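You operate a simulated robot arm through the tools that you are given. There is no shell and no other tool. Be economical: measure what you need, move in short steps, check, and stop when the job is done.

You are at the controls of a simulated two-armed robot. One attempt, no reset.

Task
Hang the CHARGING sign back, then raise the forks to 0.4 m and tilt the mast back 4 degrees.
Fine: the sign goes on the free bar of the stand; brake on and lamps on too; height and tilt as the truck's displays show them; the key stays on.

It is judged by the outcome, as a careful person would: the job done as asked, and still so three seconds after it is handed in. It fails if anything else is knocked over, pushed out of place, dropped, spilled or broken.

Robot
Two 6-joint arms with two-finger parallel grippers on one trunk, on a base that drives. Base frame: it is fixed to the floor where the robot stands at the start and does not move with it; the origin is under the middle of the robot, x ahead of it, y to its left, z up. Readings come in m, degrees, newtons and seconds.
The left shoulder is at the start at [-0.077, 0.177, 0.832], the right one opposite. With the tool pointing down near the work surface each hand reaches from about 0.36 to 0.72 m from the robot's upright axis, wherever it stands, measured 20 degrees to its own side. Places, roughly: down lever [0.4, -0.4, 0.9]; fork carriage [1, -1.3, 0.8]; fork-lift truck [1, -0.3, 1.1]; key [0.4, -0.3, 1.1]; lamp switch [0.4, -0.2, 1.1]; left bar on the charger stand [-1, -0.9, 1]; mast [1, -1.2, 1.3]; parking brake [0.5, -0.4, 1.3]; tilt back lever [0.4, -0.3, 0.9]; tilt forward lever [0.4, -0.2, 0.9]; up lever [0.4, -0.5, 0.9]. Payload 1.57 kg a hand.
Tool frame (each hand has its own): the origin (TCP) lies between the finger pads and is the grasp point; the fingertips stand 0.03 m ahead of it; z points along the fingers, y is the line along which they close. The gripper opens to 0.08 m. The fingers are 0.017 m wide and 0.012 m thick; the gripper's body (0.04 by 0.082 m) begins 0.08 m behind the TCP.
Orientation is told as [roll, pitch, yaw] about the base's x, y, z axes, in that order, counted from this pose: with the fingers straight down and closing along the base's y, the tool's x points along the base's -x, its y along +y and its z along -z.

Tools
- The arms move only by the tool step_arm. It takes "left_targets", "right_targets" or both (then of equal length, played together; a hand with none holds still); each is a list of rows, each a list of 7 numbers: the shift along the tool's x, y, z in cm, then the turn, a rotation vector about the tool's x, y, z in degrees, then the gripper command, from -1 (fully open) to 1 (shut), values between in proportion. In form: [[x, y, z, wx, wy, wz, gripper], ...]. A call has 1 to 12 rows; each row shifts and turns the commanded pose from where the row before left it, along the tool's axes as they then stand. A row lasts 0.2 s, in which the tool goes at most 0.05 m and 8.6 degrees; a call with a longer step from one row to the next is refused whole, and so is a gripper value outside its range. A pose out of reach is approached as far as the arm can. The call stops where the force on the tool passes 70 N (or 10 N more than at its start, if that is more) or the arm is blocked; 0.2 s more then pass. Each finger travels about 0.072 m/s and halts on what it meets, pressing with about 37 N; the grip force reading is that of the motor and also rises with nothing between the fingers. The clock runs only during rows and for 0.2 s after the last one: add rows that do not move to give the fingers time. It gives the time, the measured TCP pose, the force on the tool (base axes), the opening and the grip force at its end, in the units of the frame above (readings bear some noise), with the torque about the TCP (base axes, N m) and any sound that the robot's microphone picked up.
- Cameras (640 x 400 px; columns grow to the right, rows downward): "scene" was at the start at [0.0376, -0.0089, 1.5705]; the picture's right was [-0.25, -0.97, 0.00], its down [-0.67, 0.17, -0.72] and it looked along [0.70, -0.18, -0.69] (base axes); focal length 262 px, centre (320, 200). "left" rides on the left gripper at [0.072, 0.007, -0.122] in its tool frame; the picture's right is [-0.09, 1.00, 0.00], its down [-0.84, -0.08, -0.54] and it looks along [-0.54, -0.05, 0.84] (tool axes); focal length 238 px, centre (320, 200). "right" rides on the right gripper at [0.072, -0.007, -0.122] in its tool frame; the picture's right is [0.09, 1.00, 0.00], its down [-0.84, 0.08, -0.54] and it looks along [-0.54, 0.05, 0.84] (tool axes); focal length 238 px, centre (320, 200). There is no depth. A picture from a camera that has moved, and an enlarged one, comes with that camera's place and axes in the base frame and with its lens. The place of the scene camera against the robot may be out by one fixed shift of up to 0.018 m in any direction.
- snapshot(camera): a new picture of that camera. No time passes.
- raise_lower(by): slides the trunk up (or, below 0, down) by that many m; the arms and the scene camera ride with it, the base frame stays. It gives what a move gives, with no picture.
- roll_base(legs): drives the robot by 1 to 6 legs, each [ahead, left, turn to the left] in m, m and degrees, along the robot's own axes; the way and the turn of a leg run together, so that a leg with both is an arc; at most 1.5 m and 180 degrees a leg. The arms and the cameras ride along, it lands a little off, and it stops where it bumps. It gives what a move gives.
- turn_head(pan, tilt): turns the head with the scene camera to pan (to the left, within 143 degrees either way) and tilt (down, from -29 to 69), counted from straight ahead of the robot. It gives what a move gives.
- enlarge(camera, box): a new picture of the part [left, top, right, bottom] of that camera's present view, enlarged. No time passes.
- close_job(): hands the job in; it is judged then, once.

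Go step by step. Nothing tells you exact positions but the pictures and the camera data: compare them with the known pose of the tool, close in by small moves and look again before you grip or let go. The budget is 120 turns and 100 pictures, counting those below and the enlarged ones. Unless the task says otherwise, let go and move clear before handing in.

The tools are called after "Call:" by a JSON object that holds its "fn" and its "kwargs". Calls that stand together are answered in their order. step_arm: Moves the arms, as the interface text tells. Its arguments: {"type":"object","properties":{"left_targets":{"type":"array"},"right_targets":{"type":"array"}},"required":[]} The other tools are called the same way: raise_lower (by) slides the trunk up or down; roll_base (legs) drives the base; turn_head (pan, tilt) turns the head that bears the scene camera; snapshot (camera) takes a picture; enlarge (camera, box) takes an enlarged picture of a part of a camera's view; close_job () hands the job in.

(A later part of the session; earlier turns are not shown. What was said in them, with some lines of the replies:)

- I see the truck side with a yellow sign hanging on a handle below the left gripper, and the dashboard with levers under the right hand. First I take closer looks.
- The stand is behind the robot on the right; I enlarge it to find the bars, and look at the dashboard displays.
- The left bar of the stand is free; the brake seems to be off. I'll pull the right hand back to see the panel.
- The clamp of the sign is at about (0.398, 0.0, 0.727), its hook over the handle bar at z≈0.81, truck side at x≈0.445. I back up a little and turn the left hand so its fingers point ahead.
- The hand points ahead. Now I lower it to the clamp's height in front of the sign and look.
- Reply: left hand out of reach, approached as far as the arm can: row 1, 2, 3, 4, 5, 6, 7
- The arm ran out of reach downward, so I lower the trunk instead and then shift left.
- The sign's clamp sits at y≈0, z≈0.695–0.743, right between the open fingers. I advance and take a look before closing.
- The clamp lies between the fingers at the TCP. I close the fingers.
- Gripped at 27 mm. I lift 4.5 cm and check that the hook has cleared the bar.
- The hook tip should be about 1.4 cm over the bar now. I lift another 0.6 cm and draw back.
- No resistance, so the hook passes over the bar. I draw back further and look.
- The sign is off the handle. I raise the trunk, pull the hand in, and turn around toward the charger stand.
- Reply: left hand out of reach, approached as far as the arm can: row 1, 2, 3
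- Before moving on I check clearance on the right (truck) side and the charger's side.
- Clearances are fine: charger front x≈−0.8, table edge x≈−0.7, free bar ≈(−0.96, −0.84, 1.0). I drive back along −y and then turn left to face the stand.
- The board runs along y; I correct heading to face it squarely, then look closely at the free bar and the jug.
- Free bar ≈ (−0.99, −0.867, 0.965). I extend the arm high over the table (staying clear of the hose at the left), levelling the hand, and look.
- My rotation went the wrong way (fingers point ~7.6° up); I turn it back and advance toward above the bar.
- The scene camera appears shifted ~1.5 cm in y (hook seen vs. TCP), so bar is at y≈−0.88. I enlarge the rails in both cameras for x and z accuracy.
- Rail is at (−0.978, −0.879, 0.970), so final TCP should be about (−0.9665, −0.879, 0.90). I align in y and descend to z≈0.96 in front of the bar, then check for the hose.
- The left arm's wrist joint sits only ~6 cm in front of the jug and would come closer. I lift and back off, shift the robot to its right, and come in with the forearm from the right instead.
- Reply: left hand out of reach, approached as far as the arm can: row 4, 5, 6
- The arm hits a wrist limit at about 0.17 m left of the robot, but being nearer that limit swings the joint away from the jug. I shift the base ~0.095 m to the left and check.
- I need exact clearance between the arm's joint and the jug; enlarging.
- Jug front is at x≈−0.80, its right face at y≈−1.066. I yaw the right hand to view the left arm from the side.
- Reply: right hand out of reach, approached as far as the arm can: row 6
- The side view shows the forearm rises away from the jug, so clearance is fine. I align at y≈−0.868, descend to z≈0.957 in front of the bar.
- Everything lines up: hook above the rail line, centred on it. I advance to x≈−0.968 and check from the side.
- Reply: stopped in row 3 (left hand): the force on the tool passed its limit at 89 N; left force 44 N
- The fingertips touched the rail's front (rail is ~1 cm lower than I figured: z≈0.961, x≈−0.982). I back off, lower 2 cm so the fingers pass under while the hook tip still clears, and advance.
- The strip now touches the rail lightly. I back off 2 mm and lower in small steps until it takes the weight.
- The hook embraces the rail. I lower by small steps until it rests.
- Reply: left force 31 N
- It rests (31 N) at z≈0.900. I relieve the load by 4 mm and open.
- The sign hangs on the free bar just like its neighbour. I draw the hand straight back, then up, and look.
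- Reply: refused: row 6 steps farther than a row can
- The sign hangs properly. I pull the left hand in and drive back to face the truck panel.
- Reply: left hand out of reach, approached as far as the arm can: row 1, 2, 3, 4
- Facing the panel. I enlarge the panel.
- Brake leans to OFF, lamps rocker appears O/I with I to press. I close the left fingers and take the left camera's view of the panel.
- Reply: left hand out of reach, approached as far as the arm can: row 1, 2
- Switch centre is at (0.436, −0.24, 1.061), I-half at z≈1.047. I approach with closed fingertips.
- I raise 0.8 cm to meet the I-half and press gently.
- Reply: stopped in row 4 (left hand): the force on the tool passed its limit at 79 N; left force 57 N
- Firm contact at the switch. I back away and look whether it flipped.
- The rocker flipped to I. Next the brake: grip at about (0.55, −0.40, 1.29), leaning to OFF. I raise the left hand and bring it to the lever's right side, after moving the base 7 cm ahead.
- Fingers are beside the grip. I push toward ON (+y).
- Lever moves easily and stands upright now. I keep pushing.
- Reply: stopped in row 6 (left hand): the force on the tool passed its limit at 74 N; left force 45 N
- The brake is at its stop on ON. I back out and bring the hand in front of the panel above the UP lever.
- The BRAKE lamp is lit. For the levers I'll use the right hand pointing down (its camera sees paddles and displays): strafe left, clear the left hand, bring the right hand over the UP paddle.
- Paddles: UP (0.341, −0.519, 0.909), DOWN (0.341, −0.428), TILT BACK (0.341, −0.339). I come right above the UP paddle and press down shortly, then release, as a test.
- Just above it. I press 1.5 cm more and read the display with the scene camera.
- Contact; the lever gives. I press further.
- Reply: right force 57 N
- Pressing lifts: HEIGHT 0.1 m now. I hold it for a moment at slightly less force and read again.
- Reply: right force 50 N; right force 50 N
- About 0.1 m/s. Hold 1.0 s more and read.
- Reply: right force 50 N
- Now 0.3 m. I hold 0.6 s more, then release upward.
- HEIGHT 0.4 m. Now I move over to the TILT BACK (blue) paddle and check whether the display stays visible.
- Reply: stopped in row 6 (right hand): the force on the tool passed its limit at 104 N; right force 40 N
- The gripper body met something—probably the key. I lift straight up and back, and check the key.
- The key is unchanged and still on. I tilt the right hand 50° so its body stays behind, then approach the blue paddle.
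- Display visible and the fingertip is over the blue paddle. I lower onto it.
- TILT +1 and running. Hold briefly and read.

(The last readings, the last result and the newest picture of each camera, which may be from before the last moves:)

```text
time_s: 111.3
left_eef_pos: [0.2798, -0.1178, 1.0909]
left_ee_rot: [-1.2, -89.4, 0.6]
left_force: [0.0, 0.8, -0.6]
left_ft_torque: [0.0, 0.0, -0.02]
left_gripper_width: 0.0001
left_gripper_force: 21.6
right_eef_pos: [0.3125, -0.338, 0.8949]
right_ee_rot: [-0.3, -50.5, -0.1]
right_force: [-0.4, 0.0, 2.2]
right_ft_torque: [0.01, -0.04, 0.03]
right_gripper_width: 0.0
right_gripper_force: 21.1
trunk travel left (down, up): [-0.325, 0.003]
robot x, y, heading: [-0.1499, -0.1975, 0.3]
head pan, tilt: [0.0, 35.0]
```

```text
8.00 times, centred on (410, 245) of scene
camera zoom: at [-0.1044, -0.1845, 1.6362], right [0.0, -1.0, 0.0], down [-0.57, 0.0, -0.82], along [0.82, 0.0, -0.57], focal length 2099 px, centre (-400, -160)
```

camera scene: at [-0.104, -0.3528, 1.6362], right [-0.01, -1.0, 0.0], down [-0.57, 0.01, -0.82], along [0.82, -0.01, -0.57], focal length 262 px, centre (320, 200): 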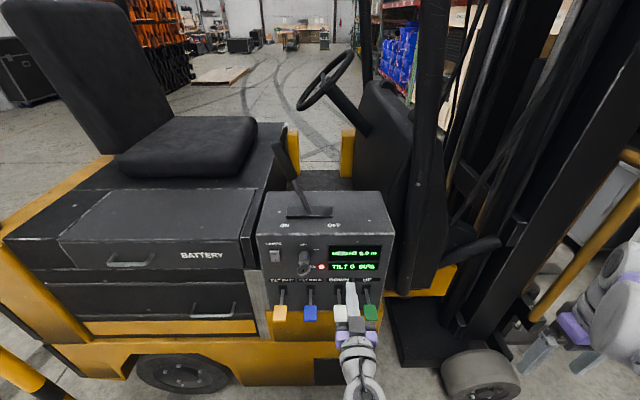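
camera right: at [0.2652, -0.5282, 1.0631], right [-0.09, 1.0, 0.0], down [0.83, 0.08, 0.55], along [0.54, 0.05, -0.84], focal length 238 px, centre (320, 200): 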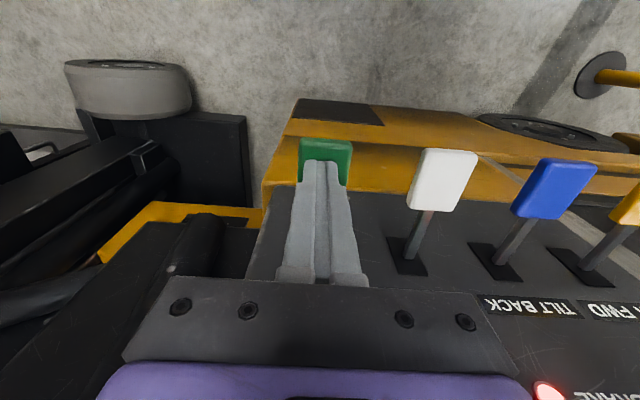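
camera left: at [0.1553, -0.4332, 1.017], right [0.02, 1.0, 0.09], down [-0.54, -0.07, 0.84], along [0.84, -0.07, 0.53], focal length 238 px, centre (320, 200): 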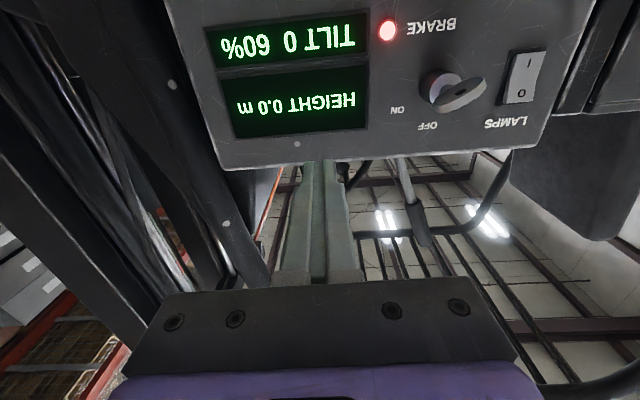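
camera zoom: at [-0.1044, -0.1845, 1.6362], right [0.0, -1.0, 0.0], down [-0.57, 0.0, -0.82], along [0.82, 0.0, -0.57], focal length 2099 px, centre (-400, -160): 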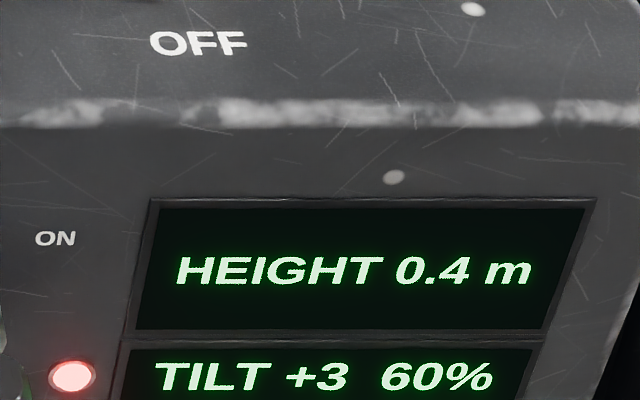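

About 2–2.5°/s, now 3. I hold 0.4 s and release quickly upward.

Call:
{"fn": "step_arm", "kwargs": {"right_targets": [[0, 0, 0, 0, 0, 0, 1], [0, 0, 0, 0, 0, 0, 1], [-3.4, 0, -2.9, 0, 0, 0, 1], [-3, 0, -2.6, 0, 0, 0, 1]]}}

Call:
{"fn": "enlarge", "kwargs": {"camera": "scene", "box": [350, 220, 450, 320]}}

```text
time_s: 112.3
left_eef_pos: [0.2796, -0.1191, 1.0903]
left_ee_rot: [-0.7, -89.5, 0.3]
left_force: [-0.1, 0.1, 1.1]
left_ft_torque: [-0.01, -0.01, 0.02]
left_gripper_width: 0.0
left_gripper_force: 21.1
right_eef_pos: [0.3107, -0.3413, 0.9824]
right_ee_rot: [-0.3, -50.4, -0.1]
right_force: [-0.1, 0.1, -0.6]
right_ft_torque: [-0.01, -0.02, 0.04]
right_gripper_width: 0.0
right_gripper_force: 21.0
trunk travel left (down, up): [-0.325, 0.003]
robot x, y, heading: [-0.1496, -0.2002, 0.1]
head pan, tilt: [0.0, 35.0]
```

```text
4.00 times, centred on (400, 270) of scene
camera zoom: at [-0.1052, -0.1846, 1.6362], right [0.0, -1.0, 0.0], down [-0.57, 0.0, -0.82], along [0.82, 0.0, -0.57], focal length 1050 px, centre (0, -80)
```

zoom: 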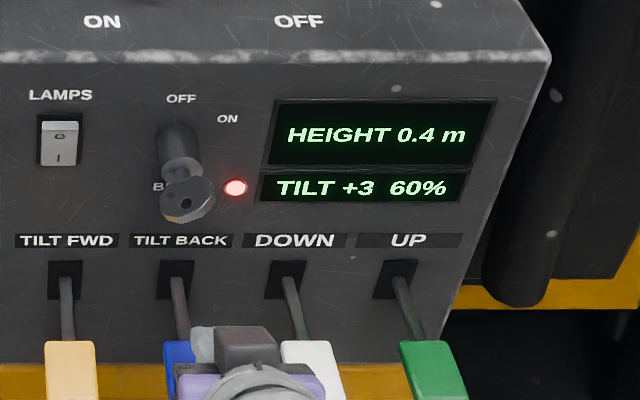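

Still 3 — a short tap more. I dip onto the lever for about 0.3 s in one go.

Call:
{"fn": "step_arm", "kwargs": {"right_targets": [[2.9, 0, 2.45, 0, 0, 0, 1], [2.9, 0, 2.45, 0, 0, 0, 1], [0.84, 0, 0.71, 0, 0, 0, 1], [0, 0, 0, 0, 0, 0, 1], [-3, 0, -2.6, 0, 0, 0, 1], [-3.4, 0, -2.9, 0, 0, 0, 1]]}}

Call:
{"fn": "enlarge", "kwargs": {"camera": "scene", "box": [350, 220, 450, 320]}}

```text
time_s: 113.7
left_eef_pos: [0.2786, -0.1186, 1.0901]
left_ee_rot: [-0.8, -89.4, 0.3]
left_force: [0.2, 0.1, -0.7]
left_ft_torque: [-0.02, 0.01, 0.04]
left_gripper_width: 0.0001
left_gripper_force: 20.7
right_eef_pos: [0.3066, -0.3387, 0.9772]
right_ee_rot: [-0.3, -50.5, -0.1]
right_force: [0.6, 0.3, 0.2]
right_ft_torque: [0.02, 0.0, 0.01]
right_gripper_width: 0.0001
right_gripper_force: 21.6
trunk travel left (down, up): [-0.325, 0.003]
robot x, y, heading: [-0.1467, -0.1973, -0.0]
head pan, tilt: [0.0, 35.0]
```

```text
4.00 times, centred on (400, 270) of scene
camera zoom: at [-0.1058, -0.1846, 1.6362], right [0.0, -1.0, 0.0], down [-0.57, 0.0, -0.82], along [0.82, 0.0, -0.57], focal length 1050 px, centre (0, -80)
```

zoom: 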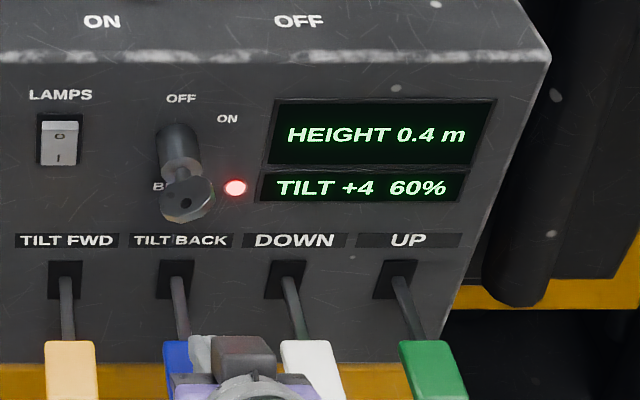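

TILT +4 and HEIGHT 0.4 m. I withdraw the hands, back the base away, and do a final check.

Call:
{"fn": "step_arm", "kwargs": {"right_targets": [[0, 0, -4, 0, 0, 0, 1], [0, 0, -4, 0, 0, 0, 1], [0, 0, -4, 0, 0, 0, 1]]}}

Call:
{"fn": "roll_base", "kwargs": {"legs": [[-0.08, 0, 0]]}}

Call:
{"fn": "turn_head", "kwargs": {"pan": -25, "tilt": 22}}

Call:
{"fn": "snapshot", "kwargs": {"camera": "scene"}}

Call:
{"fn": "turn_head", "kwargs": {"pan": -138, "tilt": 32}}

Call:
{"fn": "snapshot", "kwargs": {"camera": "scene"}}

```text
time_s: 114.5
left_eef_pos: [0.2786, -0.1194, 1.0881]
left_ee_rot: [1.2, -89.4, -1.7]
left_force: [-0.5, 0.2, 0.4]
left_ft_torque: [-0.01, 0.01, 0.03]
left_gripper_width: 0.0
left_gripper_force: 21.3
right_eef_pos: [0.2141, -0.3344, 1.056]
right_ee_rot: [-0.3, -50.6, 0.0]
right_force: [-0.1, -1.3, -0.3]
right_ft_torque: [-0.02, 0.01, 0.04]
right_gripper_width: 0.0
right_gripper_force: 21.1
trunk travel left (down, up): [-0.325, 0.003]
robot x, y, heading: [-0.1505, -0.1935, -0.0]
head pan, tilt: [0.0, 35.0]
```

```text
time_s: 115.6
left_eef_pos: [0.2039, -0.1184, 1.0904]
left_ee_rot: [-0.6, -89.6, 0.0]
left_force: [-0.4, 0.1, -0.2]
left_ft_torque: [-0.02, -0.02, -0.02]
left_gripper_width: 0.0
left_gripper_force: 21.3
right_eef_pos: [0.1404, -0.3344, 1.0562]
right_ee_rot: [-0.2, -50.5, -0.1]
right_force: [-0.1, -0.5, -0.4]
right_ft_torque: [0.0, 0.02, -0.01]
right_gripper_width: 0.0
right_gripper_force: 21.3
trunk travel left (down, up): [-0.325, 0.003]
robot x, y, heading: [-0.2251, -0.1953, 0.2]
head pan, tilt: [0.0, 35.0]
```

```text
time_s: 116.5
left_eef_pos: [0.2051, -0.1195, 1.0892]
left_ee_rot: [-0.6, -89.5, 0.1]
left_force: [-0.7, -0.6, 0.6]
left_ft_torque: [-0.01, -0.03, -0.02]
left_gripper_width: 0.0002
left_gripper_force: 21.6
right_eef_pos: [0.1376, -0.3345, 1.0548]
right_ee_rot: [-0.3, -50.6, -0.2]
right_force: [-0.3, 0.1, 0.7]
right_ft_torque: [-0.02, 0.0, 0.01]
right_gripper_width: 0.0
right_gripper_force: 20.9
trunk travel left (down, up): [-0.325, 0.003]
robot x, y, heading: [-0.2276, -0.1987, -0.2]
head pan, tilt: [-25.0, 22.0]
```

```text
6 pictures are left
camera scene: at [-0.1839, -0.2239, 1.6568], right [-0.42, -0.91, 0.0], down [-0.34, 0.16, -0.93], along [0.84, -0.39, -0.38], focal length 262 px, centre (320, 200)
```

scene: 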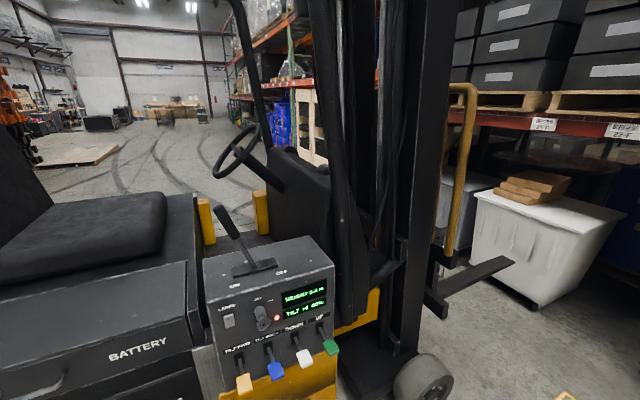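

```text
time_s: 118.4
left_eef_pos: [0.205, -0.1176, 1.0892]
left_ee_rot: [-0.6, -89.5, -0.1]
left_force: [-1.5, -0.3, 0.7]
left_ft_torque: [-0.02, -0.01, 0.04]
left_gripper_width: 0.0001
left_gripper_force: 21.3
right_eef_pos: [0.1385, -0.335, 1.0554]
right_ee_rot: [-0.3, -50.5, -0.1]
right_force: [0.3, 1.4, -1.0]
right_ft_torque: [0.02, -0.01, -0.03]
right_gripper_width: 0.0002
right_gripper_force: 21.2
trunk travel left (down, up): [-0.325, 0.003]
robot x, y, heading: [-0.2245, -0.198, -0.1]
head pan, tilt: [-138.0, 32.0]
```

```text
5 pictures are left
camera scene: at [-0.3349, -0.2447, 1.6409], right [-0.67, 0.74, 0.0], down [0.39, 0.35, -0.85], along [-0.63, -0.57, -0.53], focal length 262 px, centre (320, 200)
```

scene: 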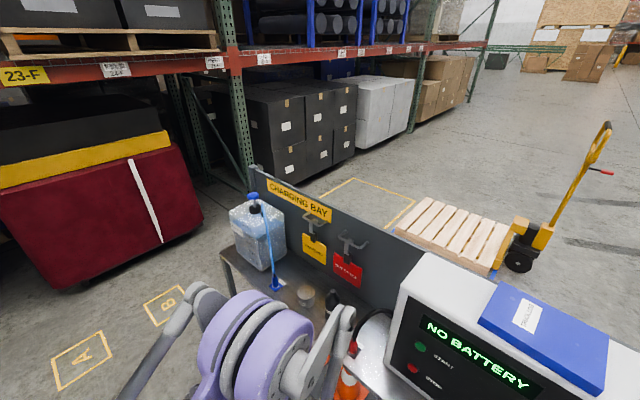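

The sign hangs in place and the forks are raised. One last reading of the panel before handing in.

Call:
{"fn": "turn_head", "kwargs": {"pan": -20, "tilt": 35}}

Call:
{"fn": "enlarge", "kwargs": {"camera": "scene", "box": [200, 130, 380, 280]}}

```text
time_s: 120.3
left_eef_pos: [0.2044, -0.1183, 1.0893]
left_ee_rot: [-0.8, -89.4, 0.2]
left_force: [0.5, -0.8, 0.3]
left_ft_torque: [-0.02, 0.02, -0.03]
left_gripper_width: 0.0
left_gripper_force: 20.5
right_eef_pos: [0.137, -0.3331, 1.056]
right_ee_rot: [-0.2, -50.5, 0.0]
right_force: [0.5, 0.3, 0.5]
right_ft_torque: [0.04, -0.01, -0.03]
right_gripper_width: 0.0
right_gripper_force: 21.3
trunk travel left (down, up): [-0.325, 0.003]
robot x, y, heading: [-0.2235, -0.1963, -0.1]
head pan, tilt: [-20.0, 35.0]
```

```text
2.67 times, centred on (290, 205) of scene
camera zoom: at [-0.1856, -0.2148, 1.6362], right [-0.34, -0.94, 0.0], down [-0.54, 0.2, -0.82], along [0.77, -0.28, -0.57], focal length 700 px, centre (400, 187)
```

zoom: 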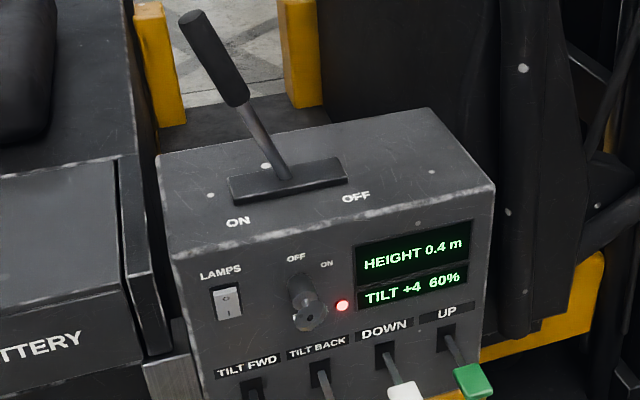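

All as asked: HEIGHT 0.4 m, TILT +4, brake on, lamps on, key on, sign hung. Handing in.

Call:
{"fn": "close_job", "kwargs": {}}

```text
The job is handed in.
```

The CHARGING sign is back on the stand's free bar, the forks are at 0.4 m and the mast is tilted back 4° (the display reads +4). The brake is on with its lamp lit, the lamp switch is at I, and the key is still on.

Three contacts passed the force limit. My gripper bumped the key while I was moving to the tilt lever, at up to 104 N. The fingertips also hit the stand's rail at 89 N, and I pressed the lamp switch at 79 N. Nothing looked moved or damaged afterwards. I judged the lamps from the switch position and did not see a lamp lit.
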